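You operate a simulated robot arm through the tools that you are given. There is no shell and no other tool. Be economical: measure what you need, move in short steps, check, and stop when the job is done.

The job below is to be done with a simulated two-armed robot. You get a single attempt, and the scene is never put back.

## Task
Put one of the grey modules from the middle shelf of the open shelving on the top of the long black case. Put the battery marked "56" from the fourth shelf from the bottom of the open shelving on the back of the microphone bench top and the battery marked "27" on the green cassette. Take the roll of blue tape and leave it on the cue sheet with a purple spine. Stack the teal module labelled "72" from the back of the microphone bench top on top of the teal module marked "25". Put the teal battery on the middle shelf of the open shelving. Close the bench drawer. Put the grey strap on the front of the receiver bench away on the fourth shelf from the bottom of the open shelving. Any order will do.

The check looks at the end state, three seconds after you hand in, the way a careful person would. Anything else that was tipped, shoved, dropped, spilled or broken makes it a failure. Flat cloth is picked up by pressing the open fingertips on it (5 to 10 N) and closing them slowly along it; thin cloth reads only 2 to 8 mm in the jaws.

## Robot
Two 7-joint arms with two-finger parallel grippers on one trunk, on a base that drives. Base frame: it is fixed to the floor where the robot stands at the start and does not move with it; the origin is under the middle of the robot, x ahead of it, y to its left, z up. Lengths are in m, angles in degrees, forces in N, time in s.
The left shoulder is at the start at [0.07, 0.177, 1.195], the right one opposite. With the tool pointing down near the work surface each hand reaches from about 0.1 to 0.7 m from the robot's upright axis, wherever it stands, measured 20 degrees to its own side. Places, roughly: back of the microphone bench top [-3.3, -0.6, 0.8]; battery [0.5, 0, 1.25]; bench drawer [-0.6, -3.1, 0.6]; cue sheet with a purple spine [0.25, 3.25, 0.75]; fourth shelf of the open shelving [0.5, -0.1, 1.2]; green cassette [0.5, 0, 1.25]; grey module [0.5, -0.25, 1]; grey strap (8x9x3 cm) [-0.5, -2.6, 0.8]; middle shelf of the open shelving [0.5, -0.1, 0.9]; roll of blue tape (11x11x5 cm) [0.5, -0.6, 1.2]; teal battery [-2.75, -0.5, 0.75]; teal module [-3, -0.5, 0.75]; top of the long black case [0.4, 1.8, 0.5]. Payload 3.43 kg a hand.
The TCP of each hand is the grasp point between the finger pads, 0.03 m short of the fingertips. In the tool frame z runs along the fingers and y along their closing line. The gripper opens to 0.094 m. The fingers are 0.028 m wide and 0.01 m thick; the gripper's body (0.05 by 0.096 m) begins 0.055 m behind the TCP.
Orientation is that of the tool frame in the base frame, as [roll, pitch, yaw] about the fixed x, y, z axes, in that order (R = Rz(yaw) Ry(pitch) Rx(roll)). With the fingers straight down and closing along the base's y, the tool's x points along the base's -x, its y along +y and its z along -z.

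## Interface
- The arms move only by the tool move_arm. It takes "left_deltas", "right_deltas" or both (then of equal length, played together; a hand with none holds still); each is one flat list of numbers, 6 for each row, row after row: the shift along the tool's x, y, z in m, then the turn, a rotation vector about the tool's x, y, z in degrees. In form: [dx, dy, dz, wx, wy, wz, dx, dy, dz, wx, wy, wz, ...]. A call has 1 to 10 rows; each row is the pose to reach, as a shift and turn from the pose commanded when the call began, along the tool's axes at that moment. "left_gripper" and "right_gripper" are, for a hand that has rows, the finger opening in m, from 0 to 0.094, set as the call begins (left out, the last holds). Each row takes 0.2 s and may step no farther than 0.05 m and 8.6 degrees from the row before; otherwise, or with a gripper value out of range, the whole call is refused. A pose out of reach is approached as far as the arm can. The call stops where the force on the tool passes 40 N (or 10 N more than at its start, if that is more) or the arm is blocked; 0.2 s more then pass. Each finger travels about 0.153 m/s and halts on what it meets, pressing with about 37 N; the grip force reading is that of the motor and also rises with nothing between the fingers. The clock runs only during rows and for 0.2 s after the last one: add rows that repeat a pose to give the fingers time. The reply holds the time, the measured pose of the TCP, the force on the tool along the base axes, the opening and the grip force, in the units named above and with some noise, with the torque about the TCP (base axes, N m) and any sound that the robot's microphone picked up.
- Cameras (640 x 400 px; columns grow to the right, rows downward): "scene" is now at [0.1308, 0.0126, 1.4975]; the picture's right is [0.15, -0.99, -0.00], its down [-0.70, -0.11, -0.71] and it looks along [0.70, 0.11, -0.71] (base axes); focal length 214 px, centre (320, 200). "left" rides on the left gripper at [0.076, -0.014, -0.102] in its tool frame; the picture's right is [0.18, 0.98, 0.00], its down [-0.75, 0.14, -0.64] and it looks along [-0.63, 0.12, 0.77] (tool axes); focal length 243 px, centre (320, 200). "right" rides on the right gripper at [0.076, 0.014, -0.103] in its tool frame; the picture's right is [-0.18, 0.98, 0.00], its down [-0.75, -0.14, -0.64] and it looks along [-0.63, -0.12, 0.77] (tool axes); focal length 243 px, centre (320, 200). There is no depth. A picture from a camera that has moved, and an enlarged one, comes with that camera's place and axes in the base frame and with its lens.
- grab_frame(camera): a new picture of that camera. It takes no simulated time.
- slide_trunk(by): slides the trunk up (or, below 0, down) by that many m; the arms and the scene camera ride with it, the base frame stays. It gives what a move gives, with no picture.
- steer(legs): drives the robot by 1 to 6 legs, each [ahead, turn to the left] in m and degrees, along the robot's own axes; the way and the turn of a leg run together, so that a leg with both is an arc; at most 1.5 m and 180 degrees a leg. The arms and the cameras ride along, it lands a little off, and it stops where it bumps. It gives what a move gives.
- turn_head(pan, tilt): turns the head with the scene camera to pan (to the left, within 86 degrees either way) and tilt (down, from -29 to 69), counted from straight ahead of the robot. It gives what a move gives.
- enlarge(camera, box): a new picture of the part [left, top, right, bottom] of that camera's present view, enlarged. It takes no simulated time.
- close_job(): hands the job in; it is judged then, once.

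Work in short steps. Places have to be worked out from the pictures, the camera data and where the tool is seen: move nearer, look again, correct. Check each grasp and each placing, and mend what went wrong. You have 217 turns and 220 pictures in all, those below and enlarged ones among them. Open the grippers and draw the arms clear of the work before you hand the job in, unless the task says otherwise; then end with one line.

The tools are called after "Request:" by a JSON object that holds its "op" and its "data". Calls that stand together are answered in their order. move_arm: Moves the arms, as the interface text tells. Its arguments: {"type":"object","properties":{"left_deltas":{"type":"array","items":{"type":"number"}},"left_gripper":{"type":"number"},"right_deltas":{"type":"array","items":{"type":"number"}},"right_gripper":{"type":"number"}},"required":[]} The other tools are called the same way: slide_trunk (by) slides the trunk up or down; steer (legs) drives the base; turn_head (pan, tilt) turns the head that bears the scene camera; grab_frame (camera) takes a picture; enlarge (camera, box) takes an enlarged picture of a part of a camera's view; close_job () hands the job in.

At the start:

```text
t: 0.0
left_eef_pos: [0.2854, 0.0698, 0.9998]
left_ee_rot: [180.0, -0.1, -179.9]
left_wrist_force: [-0.5, -0.2, 0.4]
left_wrist_torque: [0.03, 0.0, 0.03]
left_opening: 0.0941
left_finger_force: 0.0
right_eef_pos: [0.3094, -0.1818, 1.1493]
right_ee_rot: [179.9, 0.2, -179.9]
right_wrist_force: [0.9, -0.1, -0.1]
right_wrist_torque: [0.01, 0.0, -0.01]
right_opening: 0.094
right_finger_force: 0.1
trunk travel left (down, up): [-0.775, 0.065]
robot x, y, heading: [-0.0007, 0.0021, -0.2]
head pan, tilt: [8.8, 45.0]
```

scene: 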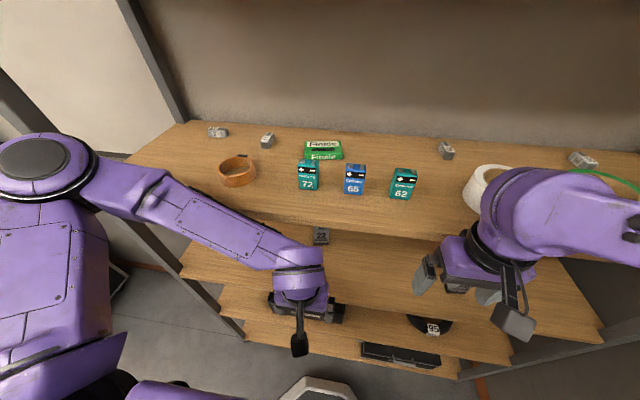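
right: 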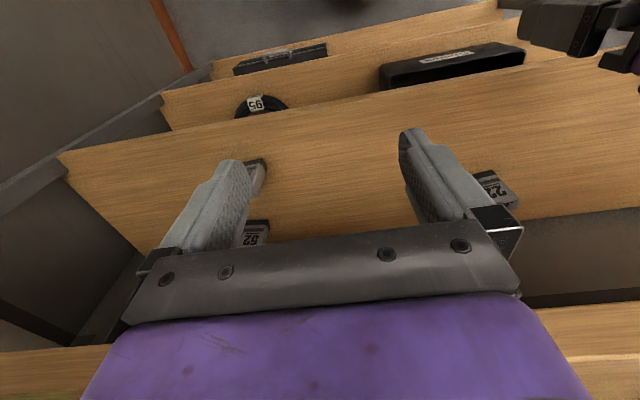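
left: 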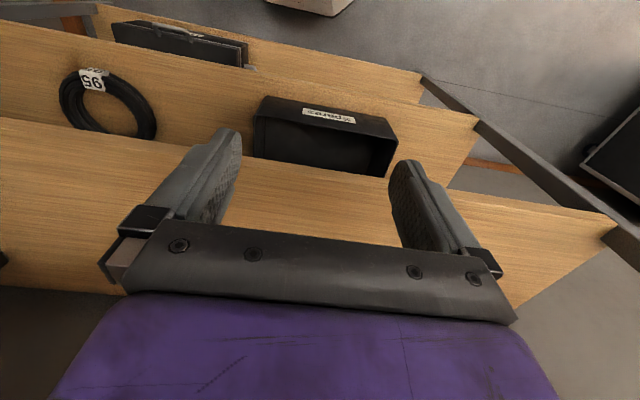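

The shelving is ahead, with several batteries on the fourth shelf. I'll enlarge the view to read the labels.

Request:
{"op": "enlarge", "data": {"camera": "scene", "box": [180, 110, 420, 260]}}

Request:
{"op": "enlarge", "data": {"camera": "scene", "box": [400, 120, 640, 270]}}

```text
2.67 times, centred on (300, 185) of scene
camera zoom: at [0.1308, 0.0126, 1.4975], right [0.15, -0.99, 0.0], down [-0.7, -0.11, -0.71], along [0.7, 0.11, -0.71], focal length 572 px, centre (373, 240)
```

zoom: 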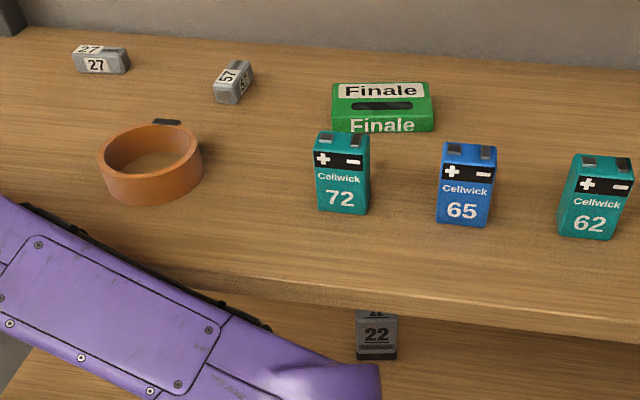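

```text
2.67 times, centred on (520, 195) of scene
camera zoom: at [0.1308, 0.0126, 1.4975], right [0.15, -0.99, 0.0], down [-0.7, -0.11, -0.71], along [0.7, 0.11, -0.71], focal length 572 px, centre (-213, 213)
```

zoom: 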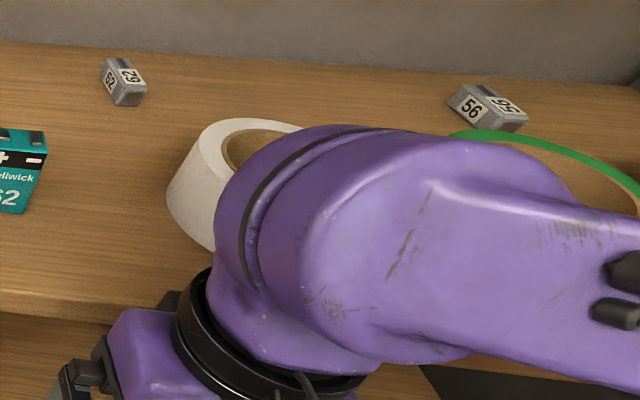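

Grey batteries 27, 57, ?, 56 stand on the shelf. I'll look to the right for the blue tape.

Request:
{"op": "turn_head", "data": {"pan": -50, "tilt": 35}}

Request:
{"op": "grab_frame", "data": {"camera": "scene"}}

```text
t: 1.3
left_eef_pos: [0.2842, 0.0697, 0.9996]
left_ee_rot: [-180.0, -0.1, -179.9]
left_wrist_force: [0.2, 0.2, -1.0]
left_wrist_torque: [-0.02, -0.01, 0.0]
left_opening: 0.0939
left_finger_force: 0.1
right_eef_pos: [0.3097, -0.1806, 1.1504]
right_ee_rot: [179.9, 0.1, -179.9]
right_wrist_force: [0.2, -0.5, 0.0]
right_wrist_torque: [-0.02, 0.01, 0.03]
right_opening: 0.094
right_finger_force: 0.0
trunk travel left (down, up): [-0.775, 0.065]
robot x, y, heading: [-0.0004, -0.0014, 0.3]
head pan, tilt: [-50.0, 35.0]
```

```text
214 pictures are left
camera scene: at [0.1071, -0.0673, 1.5123], right [-0.77, -0.64, 0.0], down [-0.37, 0.44, -0.82], along [0.53, -0.63, -0.57], focal length 214 px, centre (320, 200)
```

scene: 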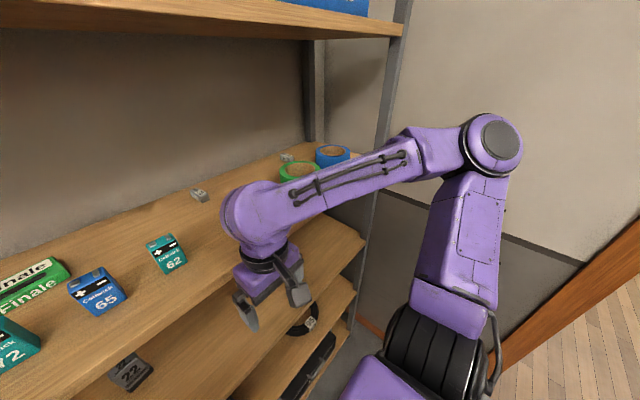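

Shelf 4's top triangulates to about z=1.22, its front edge to x≈0.37, and the shelf above to about 1.53. I'll start with battery 27: raise the left hand in front of the shelf, tilted 45° forward.

Request:
{"op": "move_arm", "data": {"left_deltas": [0.004, 0.022, -0.041, 0, -5.6, 0, 0.009, 0.045, -0.082, 0, -11.2, 0, 0.013, 0.067, -0.124, 0, -16.9, 0, 0.017, 0.09, -0.165, 0, -22.5, 0, 0.022, 0.112, -0.206, 0, -28.1, 0, 0.026, 0.135, -0.247, 0, -33.7, 0, 0.03, 0.157, -0.289, 0, -39.4, 0, 0.035, 0.18, -0.33, 0, -45, 0]}}

Request:
{"op": "turn_head", "data": {"pan": 20, "tilt": 40}}

Request:
{"op": "grab_frame", "data": {"camera": "left"}}

Request:
{"op": "grab_frame", "data": {"camera": "scene"}}

```text
t: 3.1
left_eef_pos: [0.2496, 0.2488, 1.3325]
left_ee_rot: [-179.9, 45.1, -179.9]
left_wrist_force: [0.4, 0.7, 0.8]
left_wrist_torque: [-0.01, 0.0, -0.04]
left_opening: 0.0941
left_finger_force: 0.0
left hand out of reach, approached as far as the arm can: row 1, 2, 3, 4, 5, 6
right_eef_pos: [0.3091, -0.1804, 1.1506]
right_ee_rot: [180.0, 0.1, -179.9]
right_wrist_force: [0.0, 0.3, 0.3]
right_wrist_torque: [0.0, 0.01, 0.01]
right_opening: 0.0942
right_finger_force: 0.0
trunk travel left (down, up): [-0.775, 0.065]
robot x, y, heading: [0.0011, 0.0028, -0.1]
head pan, tilt: [-50.0, 35.0]
```

```text
t: 4.5
left_eef_pos: [0.251, 0.2482, 1.3311]
left_ee_rot: [-179.9, 44.9, -179.9]
left_wrist_force: [-0.9, 0.2, 0.5]
left_wrist_torque: [0.02, 0.03, 0.01]
left_opening: 0.0939
left_finger_force: 0.2
right_eef_pos: [0.3092, -0.1827, 1.1505]
right_ee_rot: [179.9, 0.1, -179.9]
right_wrist_force: [0.5, -0.4, -0.3]
right_wrist_torque: [0.04, -0.01, -0.01]
right_opening: 0.0938
right_finger_force: 0.2
trunk travel left (down, up): [-0.775, 0.065]
robot x, y, heading: [-0.0014, -0.0009, 0.1]
head pan, tilt: [20.0, 40.0]
```

```text
213 pictures are left
camera left: at [0.1249, 0.235, 1.3498], right [-0.13, 0.98, -0.13], down [0.08, 0.14, 0.99], along [0.99, 0.12, -0.1], focal length 243 px, centre (320, 200)
```

left: 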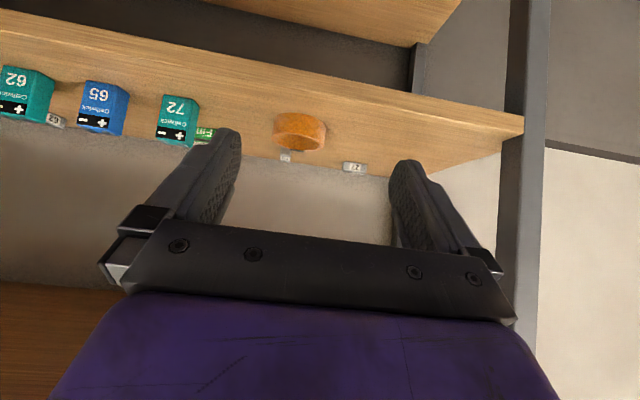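

```text
212 pictures are left
camera scene: at [0.1304, 0.0292, 1.5047], right [0.34, -0.94, 0.0], down [-0.6, -0.22, -0.77], along [0.72, 0.26, -0.64], focal length 214 px, centre (320, 200)
```

scene: 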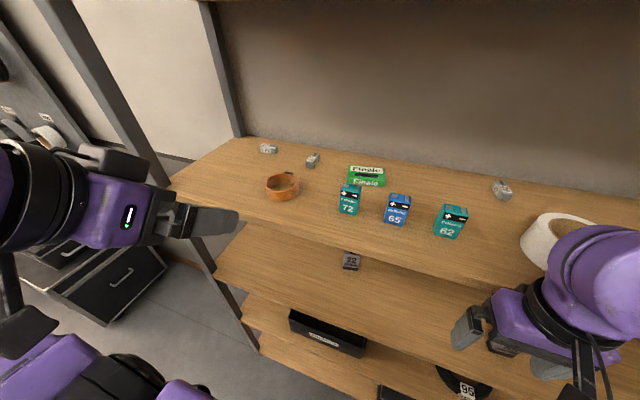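

Two views put battery 27 at about (0.59, 0.353, 1.23). I'll zoom to see its orientation and the cassette.

Request:
{"op": "enlarge", "data": {"camera": "scene", "box": [230, 130, 390, 230]}}

Request:
{"op": "enlarge", "data": {"camera": "left", "box": [240, 90, 400, 190]}}

```text
4.00 times, centred on (310, 180) of scene
camera zoom: at [0.1304, 0.0292, 1.5047], right [0.34, -0.94, 0.0], down [-0.6, -0.22, -0.77], along [0.72, 0.26, -0.64], focal length 858 px, centre (360, 280)
```

zoom: 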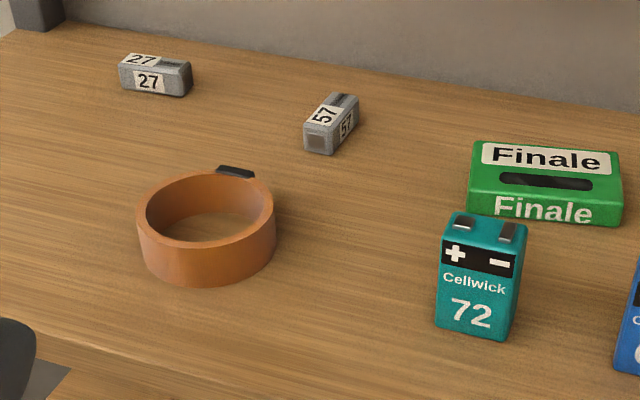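

```text
4.00 times, centred on (320, 140) of left
camera zoom: at [0.1249, 0.235, 1.3498], right [-0.13, 0.98, -0.13], down [0.08, 0.14, 0.99], along [0.99, 0.12, -0.1], focal length 970 px, centre (320, 440)
```

zoom: 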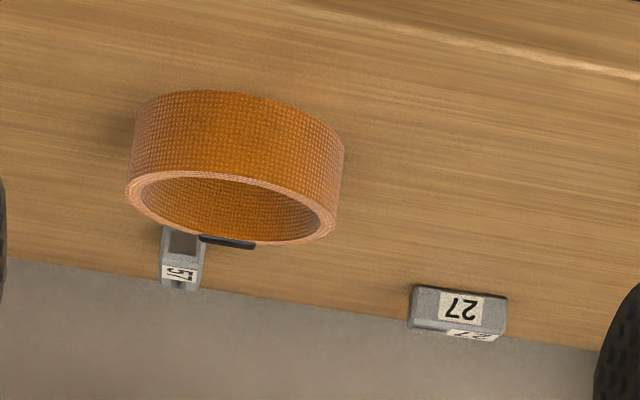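

Battery 27 is 4.7 cm long, lies nearly along y, and is centred at about (0.595, 0.352). I'll bring the left hand to a hover just before it, yawed 9° to match.

Request:
{"op": "move_arm", "data": {"left_deltas": [-0.026, 0.015, 0.034, -0.9, 0, -0.9, -0.052, 0.03, 0.069, -1.8, 0, -1.8, -0.078, 0.045, 0.103, -2.7, 0, -2.7, -0.104, 0.059, 0.137, -3.6, 0, -3.6, -0.13, 0.074, 0.171, -4.5, 0, -4.5, -0.156, 0.089, 0.206, -5.4, 0, -5.4, -0.182, 0.104, 0.24, -6.36, 0, -6.36]}}

Request:
{"op": "grab_frame", "data": {"camera": "left"}}

Request:
{"op": "grab_frame", "data": {"camera": "scene"}}

```text
t: 6.1
left_eef_pos: [0.5527, 0.3553, 1.288]
left_ee_rot: [180.0, 44.9, -170.9]
left_wrist_force: [0.7, -0.2, -1.0]
left_wrist_torque: [0.02, 0.03, 0.01]
left_opening: 0.0941
left_finger_force: 0.0
right_eef_pos: [0.3106, -0.1814, 1.1493]
right_ee_rot: [179.9, 0.0, -180.0]
right_wrist_force: [-0.6, 0.1, -0.5]
right_wrist_torque: [0.04, 0.01, -0.01]
right_opening: 0.094
right_finger_force: 0.0
trunk travel left (down, up): [-0.775, 0.065]
robot x, y, heading: [-0.0002, -0.0007, -0.1]
head pan, tilt: [20.0, 40.0]
```

```text
209 pictures are left
camera left: at [0.4299, 0.3236, 1.3057], right [-0.28, 0.95, -0.13], down [0.06, 0.15, 0.99], along [0.96, 0.27, -0.1], focal length 243 px, centre (320, 200)
```

left: 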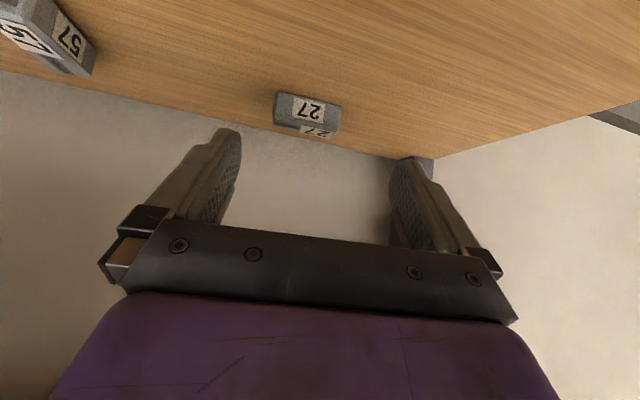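

```text
208 pictures are left
camera scene: at [0.1327, 0.0293, 1.5045], right [0.34, -0.94, 0.0], down [-0.61, -0.22, -0.77], along [0.72, 0.26, -0.64], focal length 214 px, centre (320, 200)
```

scene: 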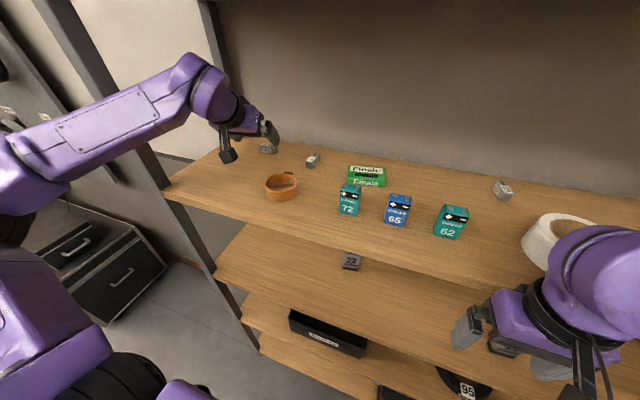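

Tool line is 9 mm left of the battery. Correcting and advancing 4.4 cm along the fingers, open.

Request:
{"op": "move_arm", "data": {"left_deltas": [0, -0.009, 0.01, 0, 0, 0, 0, -0.009, 0.022, 0, 0, 0, 0, -0.009, 0.033, 0, 0, 0, 0, -0.009, 0.042, 0, 0, 0]}}

Request:
{"op": "grab_frame", "data": {"camera": "left"}}

```text
t: 7.1
left_eef_pos: [0.578, 0.3499, 1.2591]
left_ee_rot: [180.0, 44.9, -171.0]
left_wrist_force: [0.3, -0.4, 0.2]
left_wrist_torque: [-0.02, 0.0, 0.01]
left_opening: 0.094
left_finger_force: 0.1
right_eef_pos: [0.3087, -0.1827, 1.1508]
right_ee_rot: [179.9, 0.0, 180.0]
right_wrist_force: [0.2, 0.0, 0.7]
right_wrist_torque: [0.05, 0.0, 0.0]
right_opening: 0.094
right_finger_force: 0.2
trunk travel left (down, up): [-0.775, 0.065]
robot x, y, heading: [0.0022, -0.0039, 0.1]
head pan, tilt: [20.0, 40.0]
```

```text
207 pictures are left
camera left: at [0.4555, 0.3175, 1.2764], right [-0.28, 0.95, -0.13], down [0.06, 0.15, 0.99], along [0.96, 0.27, -0.1], focal length 243 px, centre (320, 200)
```

left: 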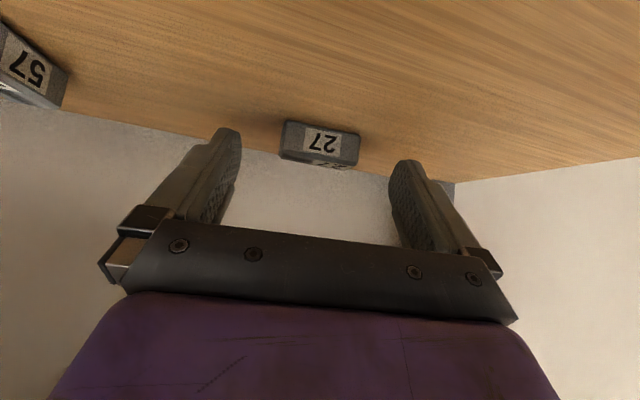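

The battery is centred between the fingers but slightly too low and deep. Going 9 mm further, then closing.

Request:
{"op": "move_arm", "data": {"left_deltas": [-0.001, 0, 0.005, 0, 0, 0, -0.002, 0, 0.009, 0, 0, 0]}}

Request:
{"op": "move_arm", "data": {"left_deltas": [0, 0, 0, 0, 0, 0, 0, 0, 0, 0, 0, 0, 0, 0, 0, 0, 0, 0], "left_gripper": 0.03}}

Request:
{"op": "grab_frame", "data": {"camera": "left"}}

```text
t: 7.7
left_eef_pos: [0.5862, 0.3508, 1.2549]
left_ee_rot: [180.0, 45.0, -170.9]
left_wrist_force: [-0.1, 0.6, 0.3]
left_wrist_torque: [0.0, -0.05, 0.0]
left_opening: 0.0937
left_finger_force: 0.1
right_eef_pos: [0.3109, -0.1819, 1.1498]
right_ee_rot: [179.9, 0.1, -179.9]
right_wrist_force: [0.0, 0.4, -0.3]
right_wrist_torque: [0.0, 0.0, 0.01]
right_opening: 0.0941
right_finger_force: 0.0
trunk travel left (down, up): [-0.775, 0.065]
robot x, y, heading: [0.0006, 0.0018, 0.1]
head pan, tilt: [20.0, 40.0]
```

```text
t: 8.5
left_eef_pos: [0.5869, 0.3518, 1.2545]
left_ee_rot: [-180.0, 45.1, -170.9]
left_wrist_force: [0.3, 0.7, -0.2]
left_wrist_torque: [0.0, -0.02, 0.01]
left_opening: 0.0477
left_finger_force: 37.7
right_eef_pos: [0.3099, -0.1822, 1.1496]
right_ee_rot: [179.8, 0.1, -180.0]
right_wrist_force: [-0.4, 0.0, 0.5]
right_wrist_torque: [-0.02, 0.01, -0.03]
right_opening: 0.0942
right_finger_force: 0.0
trunk travel left (down, up): [-0.775, 0.065]
robot x, y, heading: [0.0025, -0.0016, 0.3]
head pan, tilt: [20.0, 40.0]
```

```text
206 pictures are left
camera left: at [0.4637, 0.3196, 1.2721], right [-0.28, 0.95, -0.13], down [0.06, 0.15, 0.99], along [0.96, 0.27, -0.1], focal length 243 px, centre (320, 200)
```

left: 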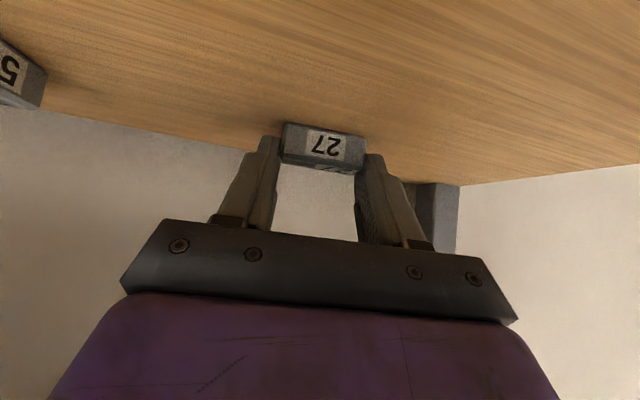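

Gripped (0.048 m). Lifting 5.5 cm, then swinging the hand to approach the cassette from the left (yaw −45°) so the camera clears battery 72.

Request:
{"op": "move_arm", "data": {"left_deltas": [-0.02, 0, -0.02, 0, 0, 0, -0.039, 0, -0.039, 0, 0, 0, -0.0305, -0.0224, -0.0475, 4.775, 0, 4.775, -0.022, -0.0448, -0.056, 9.55, 0, 9.55, -0.0135, -0.0671, -0.0645, 14.32, 0, 14.32, -0.005, -0.0895, -0.073, 19.1, 0, 19.1, 0.0035, -0.1119, -0.0815, 23.9, 0, 23.9, 0.012, -0.1343, -0.09, 28.65, 0, 28.65, 0.0205, -0.1566, -0.0985, 33.4, 0, 33.4, 0.029, -0.179, -0.107, 38.2, 0, 38.2]}}

Request:
{"op": "grab_frame", "data": {"camera": "left"}}

Request:
{"op": "grab_frame", "data": {"camera": "scene"}}

```text
t: 10.7
left_eef_pos: [0.5389, 0.2419, 1.2518]
left_ee_rot: [-175.2, 48.3, 160.6]
left_wrist_force: [-1.0, 0.1, 0.3]
left_wrist_torque: [0.01, -0.02, 0.03]
left_opening: 0.0473
left_finger_force: 15.4
left hand out of reach, approached as far as the arm can: row 6, 7, 8, 9, 10
right_eef_pos: [0.3063, -0.1794, 1.1507]
right_ee_rot: [180.0, 0.3, -179.9]
right_wrist_force: [-0.4, -0.2, -0.2]
right_wrist_torque: [-0.03, -0.06, -0.01]
right_opening: 0.094
right_finger_force: 0.0
trunk travel left (down, up): [-0.775, 0.065]
robot x, y, heading: [0.001, 0.0015, -0.2]
head pan, tilt: [20.0, 40.0]
stopped in row 10 (left hand): the force on the tool passed its limit (the readings are from after the stop); the commanded pose is now the measured one
```

```text
205 pictures are left
camera left: at [0.4164, 0.2808, 1.2631], right [0.27, 0.94, -0.19], down [0.09, 0.17, 0.98], along [0.96, -0.28, -0.04], focal length 243 px, centre (320, 200)
```

left: 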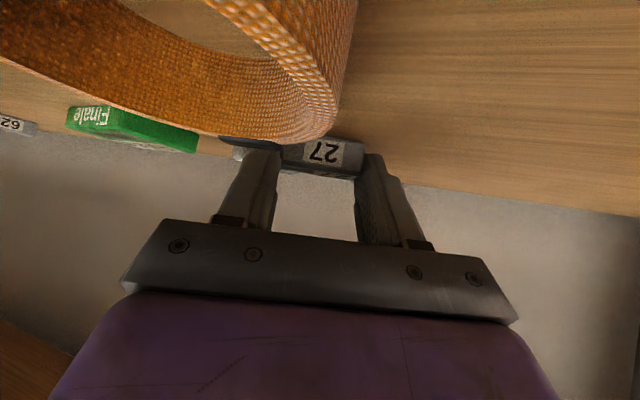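

```text
204 pictures are left
camera scene: at [0.1263, 0.0319, 1.5049], right [0.34, -0.94, 0.0], down [-0.6, -0.22, -0.77], along [0.72, 0.26, -0.64], focal length 214 px, centre (320, 200)
```

scene: 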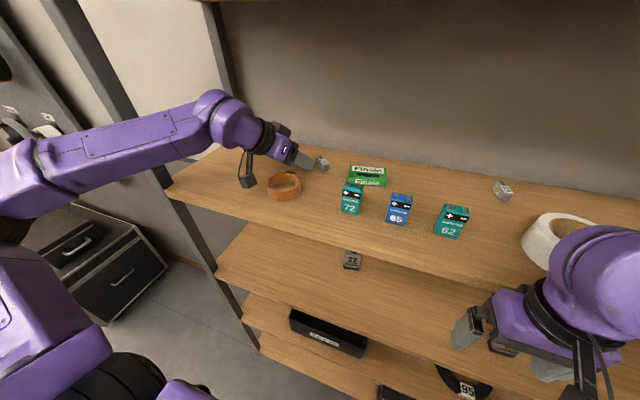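

The arm hit a reach limit and drooped. Checking whether 57 or the orange strap was disturbed.

Request:
{"op": "enlarge", "data": {"camera": "scene", "box": [230, 130, 390, 230]}}

Request:
{"op": "enlarge", "data": {"camera": "left", "box": [180, 90, 420, 240]}}

```text
4.00 times, centred on (310, 180) of scene
camera zoom: at [0.1263, 0.0319, 1.5049], right [0.34, -0.94, 0.0], down [-0.6, -0.22, -0.77], along [0.72, 0.26, -0.64], focal length 858 px, centre (360, 280)
```

zoom: 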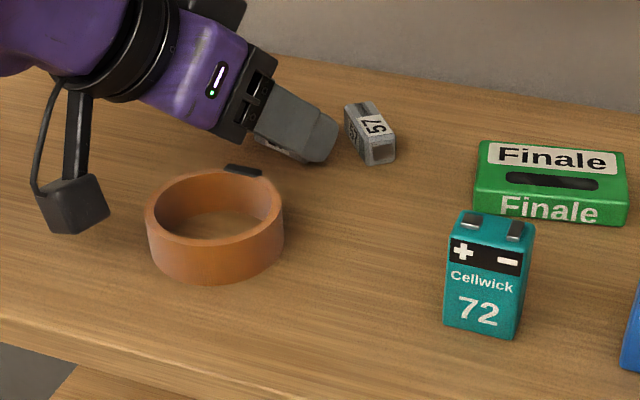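

```text
2.67 times, centred on (300, 165) of left
camera zoom: at [0.4164, 0.2808, 1.2631], right [0.27, 0.94, -0.19], down [0.09, 0.17, 0.98], along [0.96, -0.28, -0.04], focal length 647 px, centre (373, 293)
```

zoom: 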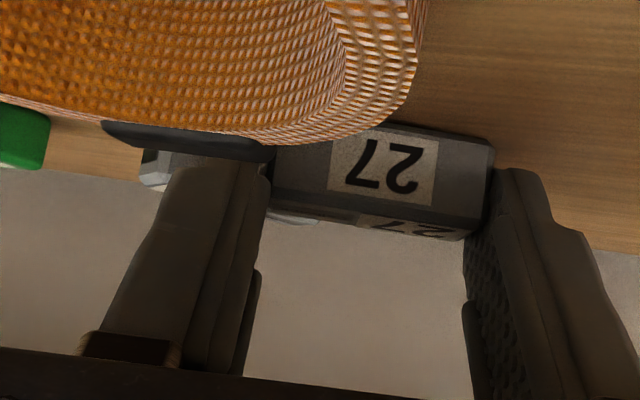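

57 was nudged about 2.5 cm and twisted; I'll put it back afterwards. First lift straight up, away from it.

Request:
{"op": "move_arm", "data": {"left_deltas": [-0.03, -0.002, -0.0265, 0, 0, 0, -0.06, -0.004, -0.053, 0, 0, 0]}}

```text
t: 11.3
left_eef_pos: [0.541, 0.2406, 1.2515]
left_ee_rot: [-175.5, 48.1, 160.4]
left_wrist_force: [-0.2, 1.5, 8.0]
left_wrist_torque: [0.19, -0.17, -0.11]
left_opening: 0.0469
left_finger_force: 37.1
left hand out of reach, approached as far as the arm can: row 1, 2
right_eef_pos: [0.3093, -0.1821, 1.149]
right_ee_rot: [179.9, 0.2, -179.9]
right_wrist_force: [0.5, 0.2, -0.1]
right_wrist_torque: [0.02, 0.0, 0.01]
right_opening: 0.094
right_finger_force: 0.1
trunk travel left (down, up): [-0.775, 0.065]
robot x, y, heading: [-0.0003, -0.0008, -0.3]
head pan, tilt: [20.0, 40.0]
```

The arm is at a joint limit here, so raise the trunk 4 cm instead.

Request:
{"op": "slide_trunk", "data": {"by": 0.04}}

Request:
{"op": "grab_frame", "data": {"camera": "scene"}}

```text
t: 12.1
left_eef_pos: [0.5424, 0.241, 1.2899]
left_ee_rot: [-175.3, 48.0, 160.5]
left_wrist_force: [-0.1, 0.3, -0.3]
left_wrist_torque: [0.0, 0.0, 0.01]
left_opening: 0.0468
left_finger_force: 37.0
right_eef_pos: [0.3099, -0.1822, 1.1891]
right_ee_rot: [179.9, 0.0, -179.9]
right_wrist_force: [-0.8, 0.2, -0.7]
right_wrist_torque: [0.01, 0.02, 0.02]
right_opening: 0.094
right_finger_force: 0.1
trunk travel left (down, up): [-0.815, 0.025]
robot x, y, heading: [-0.0009, 0.004, -0.2]
head pan, tilt: [20.0, 40.0]
```

```text
201 pictures are left
camera scene: at [0.1308, 0.0294, 1.5447], right [0.34, -0.94, 0.0], down [-0.6, -0.22, -0.77], along [0.72, 0.26, -0.64], focal length 214 px, centre (320, 200)
```

scene: 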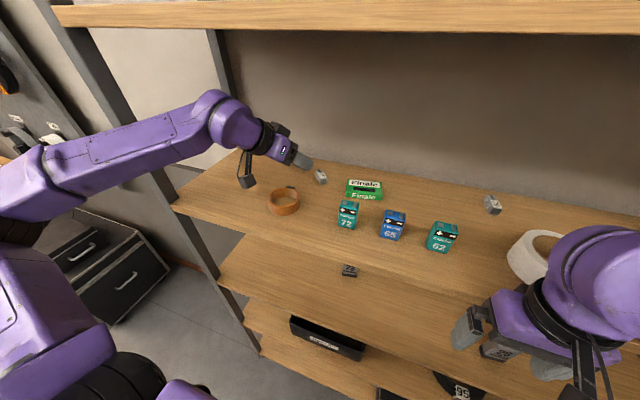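

Now well clear of the shelf. I'll return the hand to the reachable orientation (yaw +9°, pitch 45°).

Request:
{"op": "move_arm", "data": {"left_deltas": [0.001, 0, -0.0107, -5.2, 0.3, -3.8, 0.003, 0, -0.0214, -10.4, 0.6, -7.6, 0.004, 0, -0.032, -15.6, 0.8, -11.3, 0.006, 0.001, -0.043, -20.8, 1.1, -15.1, 0.007, 0.001, -0.0535, -26, 1.4, -18.9]}}

```text
t: 13.3
left_eef_pos: [0.501, 0.258, 1.3209]
left_ee_rot: [178.7, 46.0, -171.9]
left_wrist_force: [-0.1, 0.0, -0.3]
left_wrist_torque: [0.03, -0.01, 0.0]
left_opening: 0.0468
left_finger_force: 36.2
right_eef_pos: [0.3093, -0.1829, 1.1895]
right_ee_rot: [179.8, 0.1, -179.9]
right_wrist_force: [0.0, -0.5, 0.1]
right_wrist_torque: [0.0, 0.03, -0.01]
right_opening: 0.0938
right_finger_force: 0.1
trunk travel left (down, up): [-0.815, 0.025]
robot x, y, heading: [0.0, -0.001, -0.1]
head pan, tilt: [20.0, 40.0]
```

Reachable. Sidestep toward the cassette in small steps to see if the arm holds this orientation there.

Request:
{"op": "move_arm", "data": {"left_deltas": [0.002, -0.022, -0.002, 0, 0, 0, 0.004, -0.045, -0.004, 0, 0, 0, 0.006, -0.067, -0.006, 0, 0, 0, 0.009, -0.089, -0.009, 0, 0, 0]}}

```text
t: 14.3
left_eef_pos: [0.5028, 0.1683, 1.3202]
left_ee_rot: [178.7, 46.0, -171.9]
left_wrist_force: [0.0, -0.2, -0.5]
left_wrist_torque: [-0.02, 0.02, -0.01]
left_opening: 0.0468
left_finger_force: 37.2
right_eef_pos: [0.3092, -0.1825, 1.189]
right_ee_rot: [179.8, 0.0, -180.0]
right_wrist_force: [0.6, -0.5, -0.5]
right_wrist_torque: [0.0, -0.02, -0.03]
right_opening: 0.094
right_finger_force: 0.1
trunk travel left (down, up): [-0.815, 0.025]
robot x, y, heading: [0.0009, 0.0004, -0.0]
head pan, tilt: [20.0, 40.0]
```

Good. Continue to hover above the cassette.

Request:
{"op": "move_arm", "data": {"left_deltas": [-0.005, -0.026, 0.003, 0, 0, 0, -0.01, -0.051, 0.006, 0, 0, 0, -0.015, -0.077, 0.009, 0, 0, 0, -0.02, -0.102, 0.013, 0, 0, 0]}}

Request:
{"op": "grab_frame", "data": {"camera": "left"}}

Request:
{"op": "enlarge", "data": {"camera": "scene", "box": [230, 130, 390, 230]}}

```text
t: 15.3
left_eef_pos: [0.5444, 0.0711, 1.3238]
left_ee_rot: [178.6, 46.0, -172.0]
left_wrist_force: [0.5, -1.0, -0.8]
left_wrist_torque: [0.02, -0.01, 0.01]
left_opening: 0.0467
left_finger_force: 36.7
right_eef_pos: [0.3109, -0.1847, 1.1888]
right_ee_rot: [179.8, 0.1, -180.0]
right_wrist_force: [0.1, 0.5, -0.1]
right_wrist_torque: [-0.01, 0.0, 0.03]
right_opening: 0.0942
right_finger_force: 0.2
trunk travel left (down, up): [-0.815, 0.025]
robot x, y, heading: [-0.0028, -0.0005, 0.0]
head pan, tilt: [20.0, 40.0]
```

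```text
200 pictures are left
camera left: at [0.4217, 0.0395, 1.3396], right [-0.28, 0.95, -0.12], down [0.04, 0.13, 0.99], along [0.96, 0.27, -0.08], focal length 243 px, centre (320, 200)
```

left: 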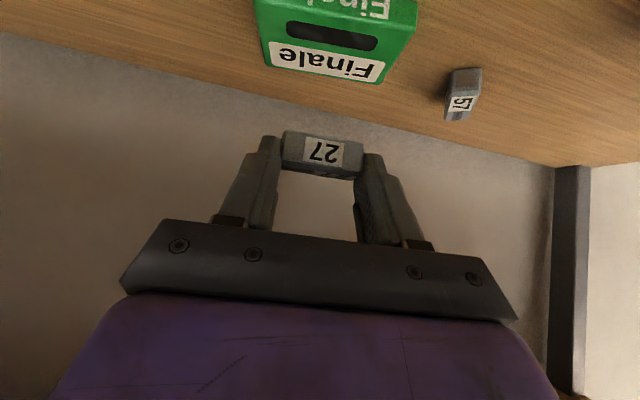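

```text
4.00 times, centred on (310, 180) of scene
camera zoom: at [0.1314, 0.0275, 1.5446], right [0.34, -0.94, 0.0], down [-0.6, -0.22, -0.77], along [0.72, 0.26, -0.64], focal length 858 px, centre (360, 280)
```

zoom: 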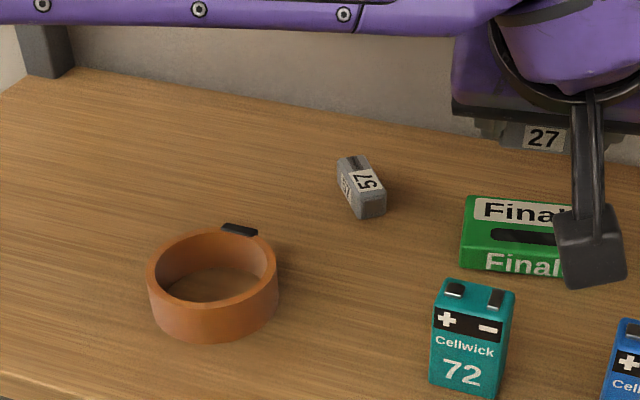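

Cassette centre ≈(0.557,0.073), directly under the held battery; the camera falls in the gap between 72 and 65. Descending slowly.

Request:
{"op": "move_arm", "data": {"left_deltas": [0.0108, 0, 0.0104, 0, 0, 0, 0.0216, 0, 0.0209, 0, 0, 0, 0.0288, 0, 0.0278, 0, 0, 0, 0.0324, 0, 0.0313, 0, 0, 0, 0.0345, 0, 0.0334, 0, 0, 0]}}

Request:
{"op": "enlarge", "data": {"camera": "left", "box": [200, 0, 440, 200]}}

Request:
{"op": "enlarge", "data": {"camera": "scene", "box": [280, 130, 440, 260]}}

```text
t: 16.5
left_eef_pos: [0.5434, 0.0731, 1.2749]
left_ee_rot: [178.7, 46.0, -171.9]
left_wrist_force: [-0.6, 0.5, -0.3]
left_wrist_torque: [-0.01, 0.01, -0.01]
left_opening: 0.0467
left_finger_force: 37.0
right_eef_pos: [0.3088, -0.1818, 1.1897]
right_ee_rot: [179.9, 0.1, -179.9]
right_wrist_force: [-0.2, -0.9, 0.5]
right_wrist_torque: [-0.01, -0.05, 0.01]
right_opening: 0.0938
right_finger_force: 0.1
trunk travel left (down, up): [-0.815, 0.025]
robot x, y, heading: [-0.0009, 0.0005, -0.1]
head pan, tilt: [20.0, 40.0]
```

```text
2.00 times, centred on (320, 100) of left
camera zoom: at [0.4203, 0.0418, 1.2898], right [-0.28, 0.95, -0.12], down [0.04, 0.13, 0.99], along [0.96, 0.27, -0.08], focal length 485 px, centre (320, 400)
```

zoom: 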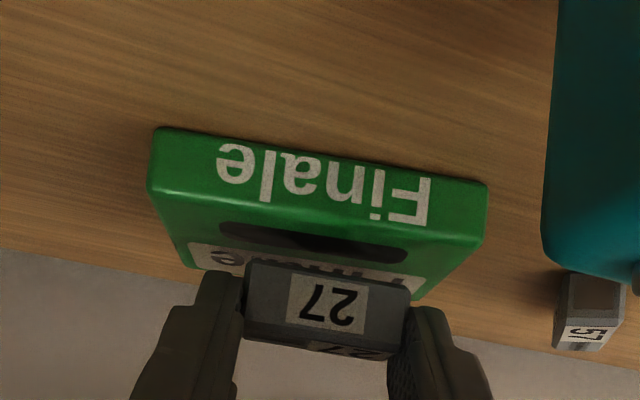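

```text
3.08 times, centred on (360, 195) of scene
camera zoom: at [0.1305, 0.0289, 1.5447], right [0.34, -0.94, 0.0], down [-0.6, -0.22, -0.77], along [0.72, 0.26, -0.64], focal length 660 px, centre (197, 215)
```

zoom: 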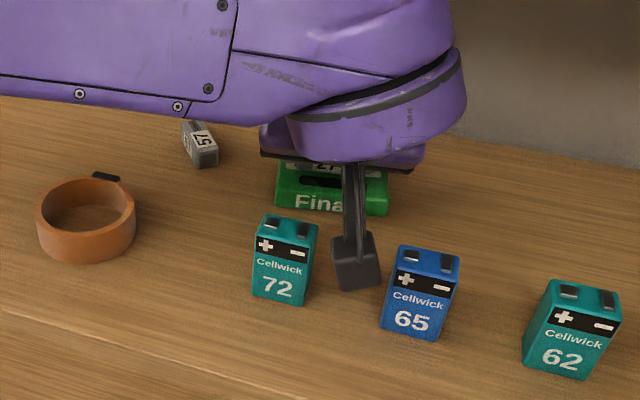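

Still about 5 mm above the cassette. Lowering by 5 mm with a 4 mm pull-back.

Request:
{"op": "move_arm", "data": {"left_deltas": [0.005, 0, 0.0, 0, 0, 0, 0.0065, 0, 0.001, 0, 0, 0]}}

Request:
{"op": "enlarge", "data": {"camera": "left", "box": [200, 0, 440, 200]}}

```text
t: 17.1
left_eef_pos: [0.5391, 0.0744, 1.27]
left_ee_rot: [178.7, 46.1, -171.9]
left_wrist_force: [0.2, 0.1, -0.3]
left_wrist_torque: [-0.02, 0.01, -0.02]
left_opening: 0.0466
left_finger_force: 36.9
right_eef_pos: [0.3097, -0.1828, 1.1899]
right_ee_rot: [-180.0, 0.2, -179.9]
right_wrist_force: [-0.6, 0.2, -0.5]
right_wrist_torque: [-0.02, -0.01, 0.03]
right_opening: 0.0939
right_finger_force: 0.1
trunk travel left (down, up): [-0.815, 0.025]
robot x, y, heading: [-0.0003, -0.0009, -0.2]
head pan, tilt: [20.0, 40.0]
```

```text
2.00 times, centred on (320, 100) of left
camera zoom: at [0.4165, 0.0421, 1.2848], right [-0.28, 0.95, -0.12], down [0.04, 0.13, 0.99], along [0.96, 0.27, -0.08], focal length 485 px, centre (320, 400)
```

zoom: 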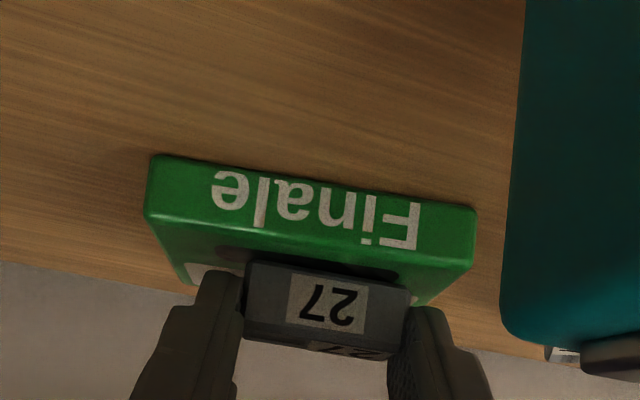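

No contact force yet; lower in 2 mm steps.

Request:
{"op": "move_arm", "data": {"left_deltas": [0.0015, 0, 0.0014, 0, 0, 0, 0.003, 0, 0.0028, 0, 0, 0]}}

```text
t: 17.7
left_eef_pos: [0.5382, 0.0749, 1.2687]
left_ee_rot: [179.0, 46.4, -171.7]
left_wrist_force: [6.9, 1.3, 20.7]
left_wrist_torque: [-0.47, -0.49, 0.17]
left_opening: 0.047
left_finger_force: 36.6
right_eef_pos: [0.3085, -0.1827, 1.1904]
right_ee_rot: [180.0, 0.1, -179.9]
right_wrist_force: [-0.4, 0.5, -0.2]
right_wrist_torque: [-0.02, 0.0, 0.01]
right_opening: 0.0938
right_finger_force: 0.0
trunk travel left (down, up): [-0.815, 0.025]
robot x, y, heading: [-0.0006, 0.0023, 0.1]
head pan, tilt: [20.0, 40.0]
```

Contact felt (20 N). Ease up 2 mm and open.

Request:
{"op": "move_arm", "data": {"left_deltas": [-0.0015, 0, -0.0014, 0, 0, 0, -0.0015, 0, -0.0014, 0, 0, 0]}}

Request:
{"op": "move_arm", "data": {"left_deltas": [0, 0, 0, 0, 0, 0, 0, 0, 0, 0, 0, 0], "left_gripper": 0.075}}

Request:
{"op": "enlarge", "data": {"camera": "left", "box": [200, 0, 440, 200]}}

```text
t: 18.3
left_eef_pos: [0.5372, 0.0742, 1.269]
left_ee_rot: [178.8, 46.1, -171.9]
left_wrist_force: [7.7, 0.0, 19.9]
left_wrist_torque: [-0.43, -0.52, 0.13]
left_opening: 0.0467
left_finger_force: 37.1
right_eef_pos: [0.3094, -0.1822, 1.1898]
right_ee_rot: [179.8, 0.1, -179.9]
right_wrist_force: [0.3, 0.1, 0.5]
right_wrist_torque: [0.0, -0.01, -0.01]
right_opening: 0.0939
right_finger_force: 0.0
trunk travel left (down, up): [-0.815, 0.025]
robot x, y, heading: [-0.0004, 0.0048, 0.0]
head pan, tilt: [20.0, 40.0]
```

```text
t: 18.9
left_eef_pos: [0.535, 0.0753, 1.2698]
left_ee_rot: [178.9, 46.1, -171.9]
left_wrist_force: [-1.5, 4.0, 18.4]
left_wrist_torque: [-0.56, -0.33, 0.17]
left_opening: 0.0723
left_finger_force: 0.0
right_eef_pos: [0.3073, -0.1811, 1.1901]
right_ee_rot: [179.9, 0.1, -179.8]
right_wrist_force: [0.0, 0.1, -0.3]
right_wrist_torque: [0.01, 0.02, 0.01]
right_opening: 0.0941
right_finger_force: 0.0
trunk travel left (down, up): [-0.815, 0.025]
robot x, y, heading: [0.001, 0.0026, -0.1]
head pan, tilt: [20.0, 40.0]
```

```text
2.00 times, centred on (320, 100) of left
camera zoom: at [0.4122, 0.0433, 1.2839], right [-0.28, 0.95, -0.12], down [0.04, 0.13, 0.99], along [0.96, 0.27, -0.07], focal length 485 px, centre (320, 400)
```

zoom: 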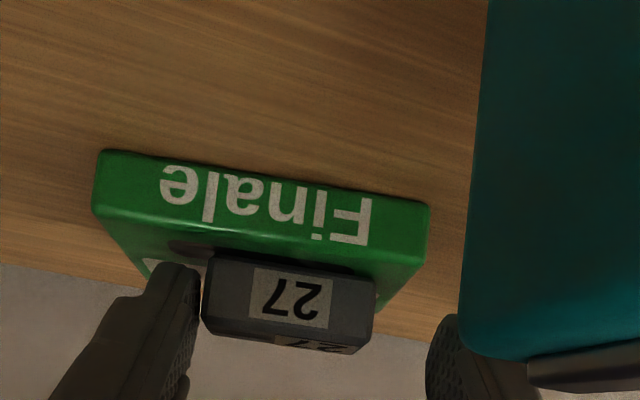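

Released; fingertips lightly press the cassette. Rise straight up.

Request:
{"op": "move_arm", "data": {"left_deltas": [-0.007, 0, -0.007, 0, 0, 0, -0.018, 0, -0.0175, 0, 0, 0, -0.029, 0, -0.028, 0, 0, 0, -0.04, 0, -0.039, 0, 0, 0]}}

Request:
{"op": "grab_frame", "data": {"camera": "left"}}

```text
t: 19.9
left_eef_pos: [0.5399, 0.0703, 1.3226]
left_ee_rot: [178.7, 46.0, -172.0]
left_wrist_force: [0.8, 0.9, 0.1]
left_wrist_torque: [0.01, -0.03, -0.02]
left_opening: 0.0751
left_finger_force: 0.0
right_eef_pos: [0.3097, -0.1816, 1.1899]
right_ee_rot: [180.0, 0.1, -179.9]
right_wrist_force: [0.1, -0.2, -0.4]
right_wrist_torque: [0.01, 0.01, 0.0]
right_opening: 0.0942
right_finger_force: 0.0
trunk travel left (down, up): [-0.815, 0.025]
robot x, y, heading: [0.0006, 0.0002, -0.1]
head pan, tilt: [20.0, 40.0]
```

```text
194 pictures are left
camera left: at [0.4165, 0.0386, 1.3381], right [-0.28, 0.95, -0.12], down [0.04, 0.13, 0.99], along [0.96, 0.27, -0.08], focal length 243 px, centre (320, 200)
```

left: 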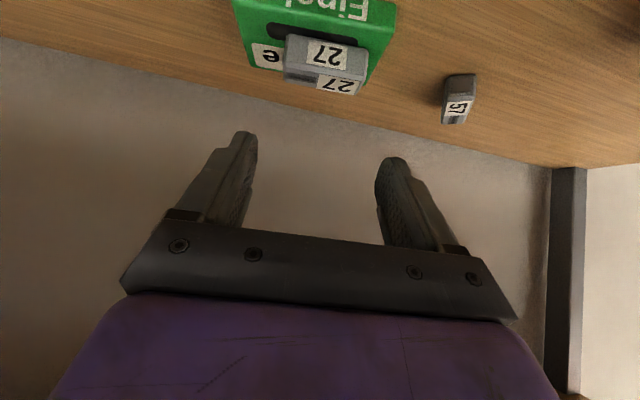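

27 sits squarely on the cassette. Now 57: look at it closely.

Request:
{"op": "enlarge", "data": {"camera": "left", "box": [410, 50, 530, 150]}}

Request:
{"op": "enlarge", "data": {"camera": "scene", "box": [270, 150, 350, 200]}}

```text
4.00 times, centred on (470, 100) of left
camera zoom: at [0.4165, 0.0386, 1.3381], right [-0.28, 0.95, -0.12], down [0.04, 0.13, 0.99], along [0.96, 0.27, -0.08], focal length 970 px, centre (-280, 600)
```

zoom: 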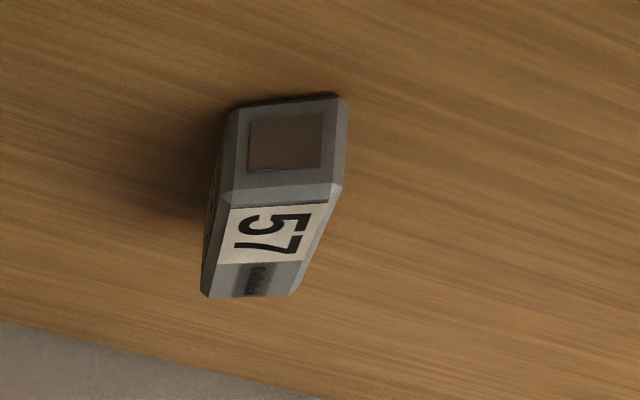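

```text
8.00 times, centred on (310, 175) of scene
camera zoom: at [0.1306, 0.0285, 1.5447], right [0.34, -0.94, 0.0], down [-0.6, -0.22, -0.77], along [0.72, 0.26, -0.64], focal length 1716 px, centre (400, 400)
```

zoom: 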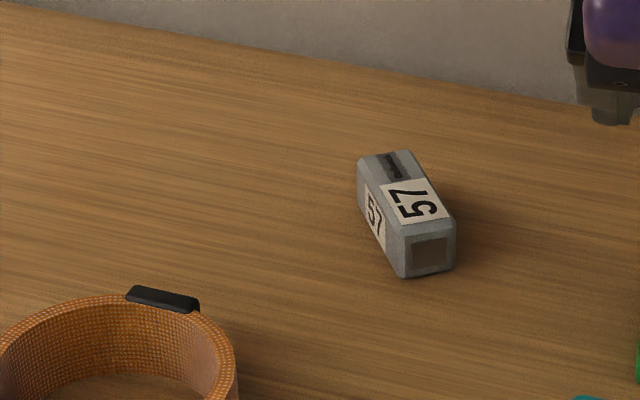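

57's centre is about (0.574, 0.188), heading ≈37°; originally (0.583, 0.212), heading ≈0°. Move the left hand above it with yaw 15° and a 6 cm opening.

Request:
{"op": "move_arm", "data": {"left_deltas": [-0.004, 0.0276, 0.009, -1.2, 0, -1.2, -0.008, 0.055, 0.018, -2.5, 0, -2.5, -0.0125, 0.083, 0.0266, -3.7, 0, -3.7, -0.0167, 0.1105, 0.0355, -5, 0, -4.9], "left_gripper": 0.06}}

Request:
{"op": "grab_frame", "data": {"camera": "left"}}

```text
t: 20.9
left_eef_pos: [0.5587, 0.1928, 1.3079]
left_ee_rot: [178.9, 46.3, -164.8]
left_wrist_force: [-0.7, 0.0, 0.6]
left_wrist_torque: [-0.05, -0.02, -0.02]
left_opening: 0.0597
left_finger_force: 0.1
right_eef_pos: [0.3087, -0.1798, 1.1905]
right_ee_rot: [-179.9, 0.0, -179.9]
right_wrist_force: [-0.2, -0.3, -0.2]
right_wrist_torque: [0.0, 0.02, 0.02]
right_opening: 0.094
right_finger_force: 0.1
trunk travel left (down, up): [-0.815, 0.025]
robot x, y, heading: [-0.0009, -0.0026, -0.0]
head pan, tilt: [20.0, 40.0]
```

```text
191 pictures are left
camera left: at [0.4411, 0.1459, 1.3231], right [-0.39, 0.91, -0.12], down [0.02, 0.14, 0.99], along [0.92, 0.39, -0.07], focal length 243 px, centre (320, 200)
```

left: 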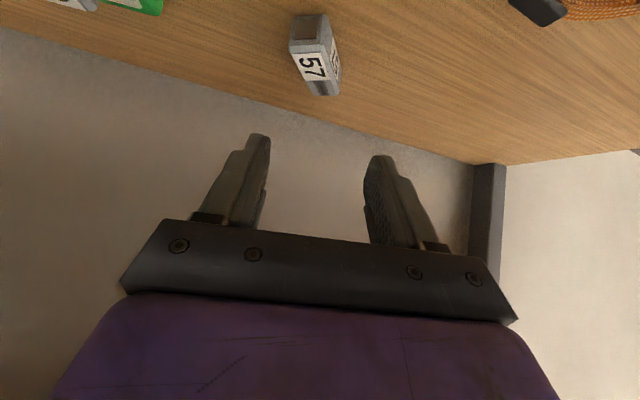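

Descend onto 57 with a 6.7 mm lateral correction.

Request:
{"op": "move_arm", "data": {"left_deltas": [0.01, -0.0067, 0.01, 0, 0, 0, 0.02, -0.0067, 0.02, 0, 0, 0, 0.03, -0.0067, 0.03, 0, 0, 0, 0.0375, -0.0067, 0.0375, 0, 0, 0]}}

Request:
{"op": "grab_frame", "data": {"camera": "left"}}

Request:
{"op": "enlarge", "data": {"camera": "scene", "box": [260, 150, 400, 250]}}

```text
t: 21.9
left_eef_pos: [0.5609, 0.185, 1.2569]
left_ee_rot: [178.7, 46.0, -164.9]
left_wrist_force: [0.2, -0.3, 0.2]
left_wrist_torque: [0.03, -0.04, -0.05]
left_opening: 0.0599
left_finger_force: 0.0
right_eef_pos: [0.3105, -0.1828, 1.1892]
right_ee_rot: [179.9, 0.0, -180.0]
right_wrist_force: [0.0, 0.2, 0.0]
right_wrist_torque: [0.01, -0.01, 0.01]
right_opening: 0.0939
right_finger_force: 0.1
trunk travel left (down, up): [-0.815, 0.025]
robot x, y, heading: [-0.0008, -0.0007, -0.1]
head pan, tilt: [20.0, 40.0]
```

```text
190 pictures are left
camera left: at [0.4427, 0.137, 1.2724], right [-0.39, 0.91, -0.12], down [0.02, 0.14, 0.99], along [0.92, 0.39, -0.07], focal length 243 px, centre (320, 200)
```

left: 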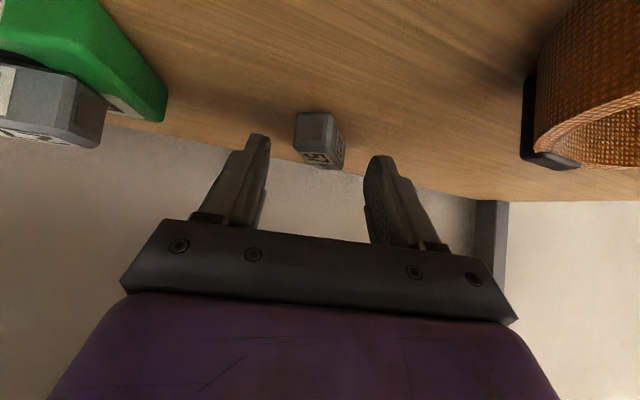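

```text
4.00 times, centred on (330, 200) of scene
camera zoom: at [0.1306, 0.0289, 1.5447], right [0.34, -0.94, 0.0], down [-0.6, -0.22, -0.77], along [0.72, 0.26, -0.64], focal length 858 px, centre (280, 200)
```

zoom: 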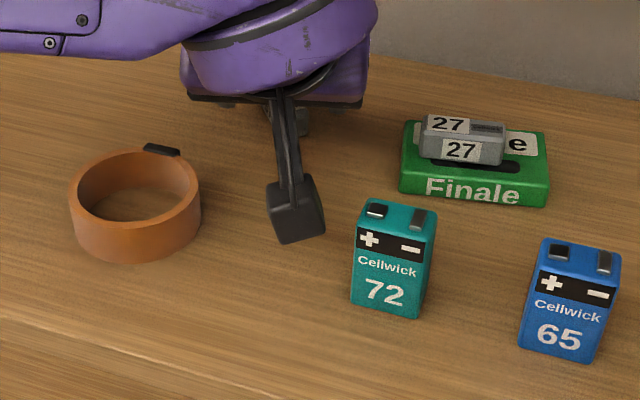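

Well placed; lower 2 mm, advance 6 mm, and close.

Request:
{"op": "move_arm", "data": {"left_deltas": [-0.002, 0, 0.006, 0, 0, 0]}}

Request:
{"op": "move_arm", "data": {"left_deltas": [0, 0, 0, 0, 0, 0, 0, 0, 0, 0, 0, 0, 0, 0, 0, 0, 0, 0], "left_gripper": 0.005}}

Request:
{"op": "grab_frame", "data": {"camera": "left"}}

```text
t: 22.3
left_eef_pos: [0.5662, 0.1843, 1.2553]
left_ee_rot: [178.8, 46.0, -164.8]
left_wrist_force: [0.2, 0.0, 1.1]
left_wrist_torque: [0.04, 0.02, -0.01]
left_opening: 0.06
left_finger_force: 0.1
right_eef_pos: [0.3097, -0.1819, 1.1903]
right_ee_rot: [179.9, 0.0, -179.9]
right_wrist_force: [0.5, -0.3, 0.9]
right_wrist_torque: [0.0, 0.04, 0.03]
right_opening: 0.0939
right_finger_force: 0.1
trunk travel left (down, up): [-0.815, 0.025]
robot x, y, heading: [-0.0047, -0.001, 0.0]
head pan, tilt: [20.0, 40.0]
```

```text
t: 23.1
left_eef_pos: [0.5664, 0.1859, 1.2566]
left_ee_rot: [178.8, 46.2, -164.8]
left_wrist_force: [0.1, 0.2, 1.6]
left_wrist_torque: [0.03, -0.03, 0.0]
left_opening: 0.0185
left_finger_force: 37.1
right_eef_pos: [0.3094, -0.1816, 1.1891]
right_ee_rot: [180.0, 0.1, -179.9]
right_wrist_force: [-0.5, 1.1, -0.7]
right_wrist_torque: [-0.01, -0.03, 0.01]
right_opening: 0.094
right_finger_force: 0.0
trunk travel left (down, up): [-0.815, 0.025]
robot x, y, heading: [-0.0009, 0.0027, 0.2]
head pan, tilt: [20.0, 40.0]
```

```text
188 pictures are left
camera left: at [0.4483, 0.1384, 1.2711], right [-0.39, 0.91, -0.12], down [0.02, 0.14, 0.99], along [0.92, 0.39, -0.07], focal length 243 px, centre (320, 200)
```

left: 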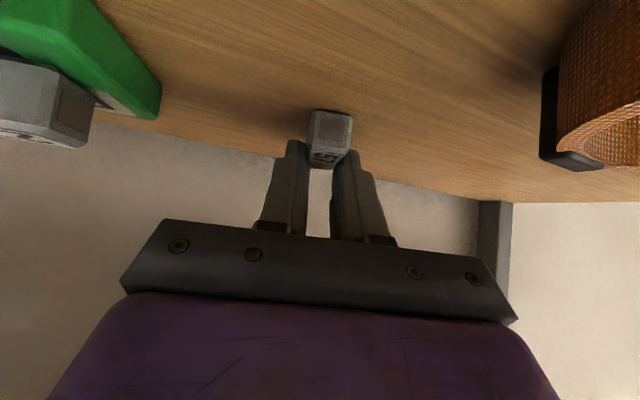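

57 gripped and aligned with the tool. Lift 6 mm, shift to its original spot, rotate −15°, and lower.

Request:
{"op": "move_arm", "data": {"left_deltas": [-0.0043, 0, -0.0042, 0, 0, 0, -0.0087, 0.0117, 0.0003, 5.4, 0, 5.2, -0.0131, 0.0235, 0.0049, 10.8, 0, 10.4, -0.0092, 0.0235, 0.0087, 10.8, 0, 10.4]}}

Request:
{"op": "grab_frame", "data": {"camera": "left"}}

```text
t: 24.1
left_eef_pos: [0.5733, 0.2098, 1.2582]
left_ee_rot: [178.7, 45.9, -180.0]
left_wrist_force: [-0.7, 0.0, -0.5]
left_wrist_torque: [-0.01, -0.02, 0.04]
left_opening: 0.0186
left_finger_force: 37.0
right_eef_pos: [0.3104, -0.183, 1.1881]
right_ee_rot: [179.8, 0.1, -179.9]
right_wrist_force: [-0.7, 0.6, -0.5]
right_wrist_torque: [0.02, 0.01, 0.01]
right_opening: 0.0942
right_finger_force: 0.1
trunk travel left (down, up): [-0.815, 0.025]
robot x, y, heading: [0.0005, -0.0016, -0.1]
head pan, tilt: [20.0, 40.0]
```

```text
187 pictures are left
camera left: at [0.4467, 0.1944, 1.2728], right [-0.14, 0.98, -0.12], down [0.06, 0.13, 0.99], along [0.99, 0.14, -0.08], focal length 243 px, centre (320, 200)
```

left: 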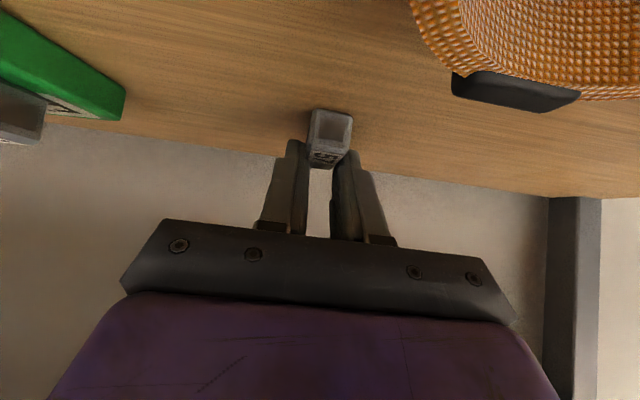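

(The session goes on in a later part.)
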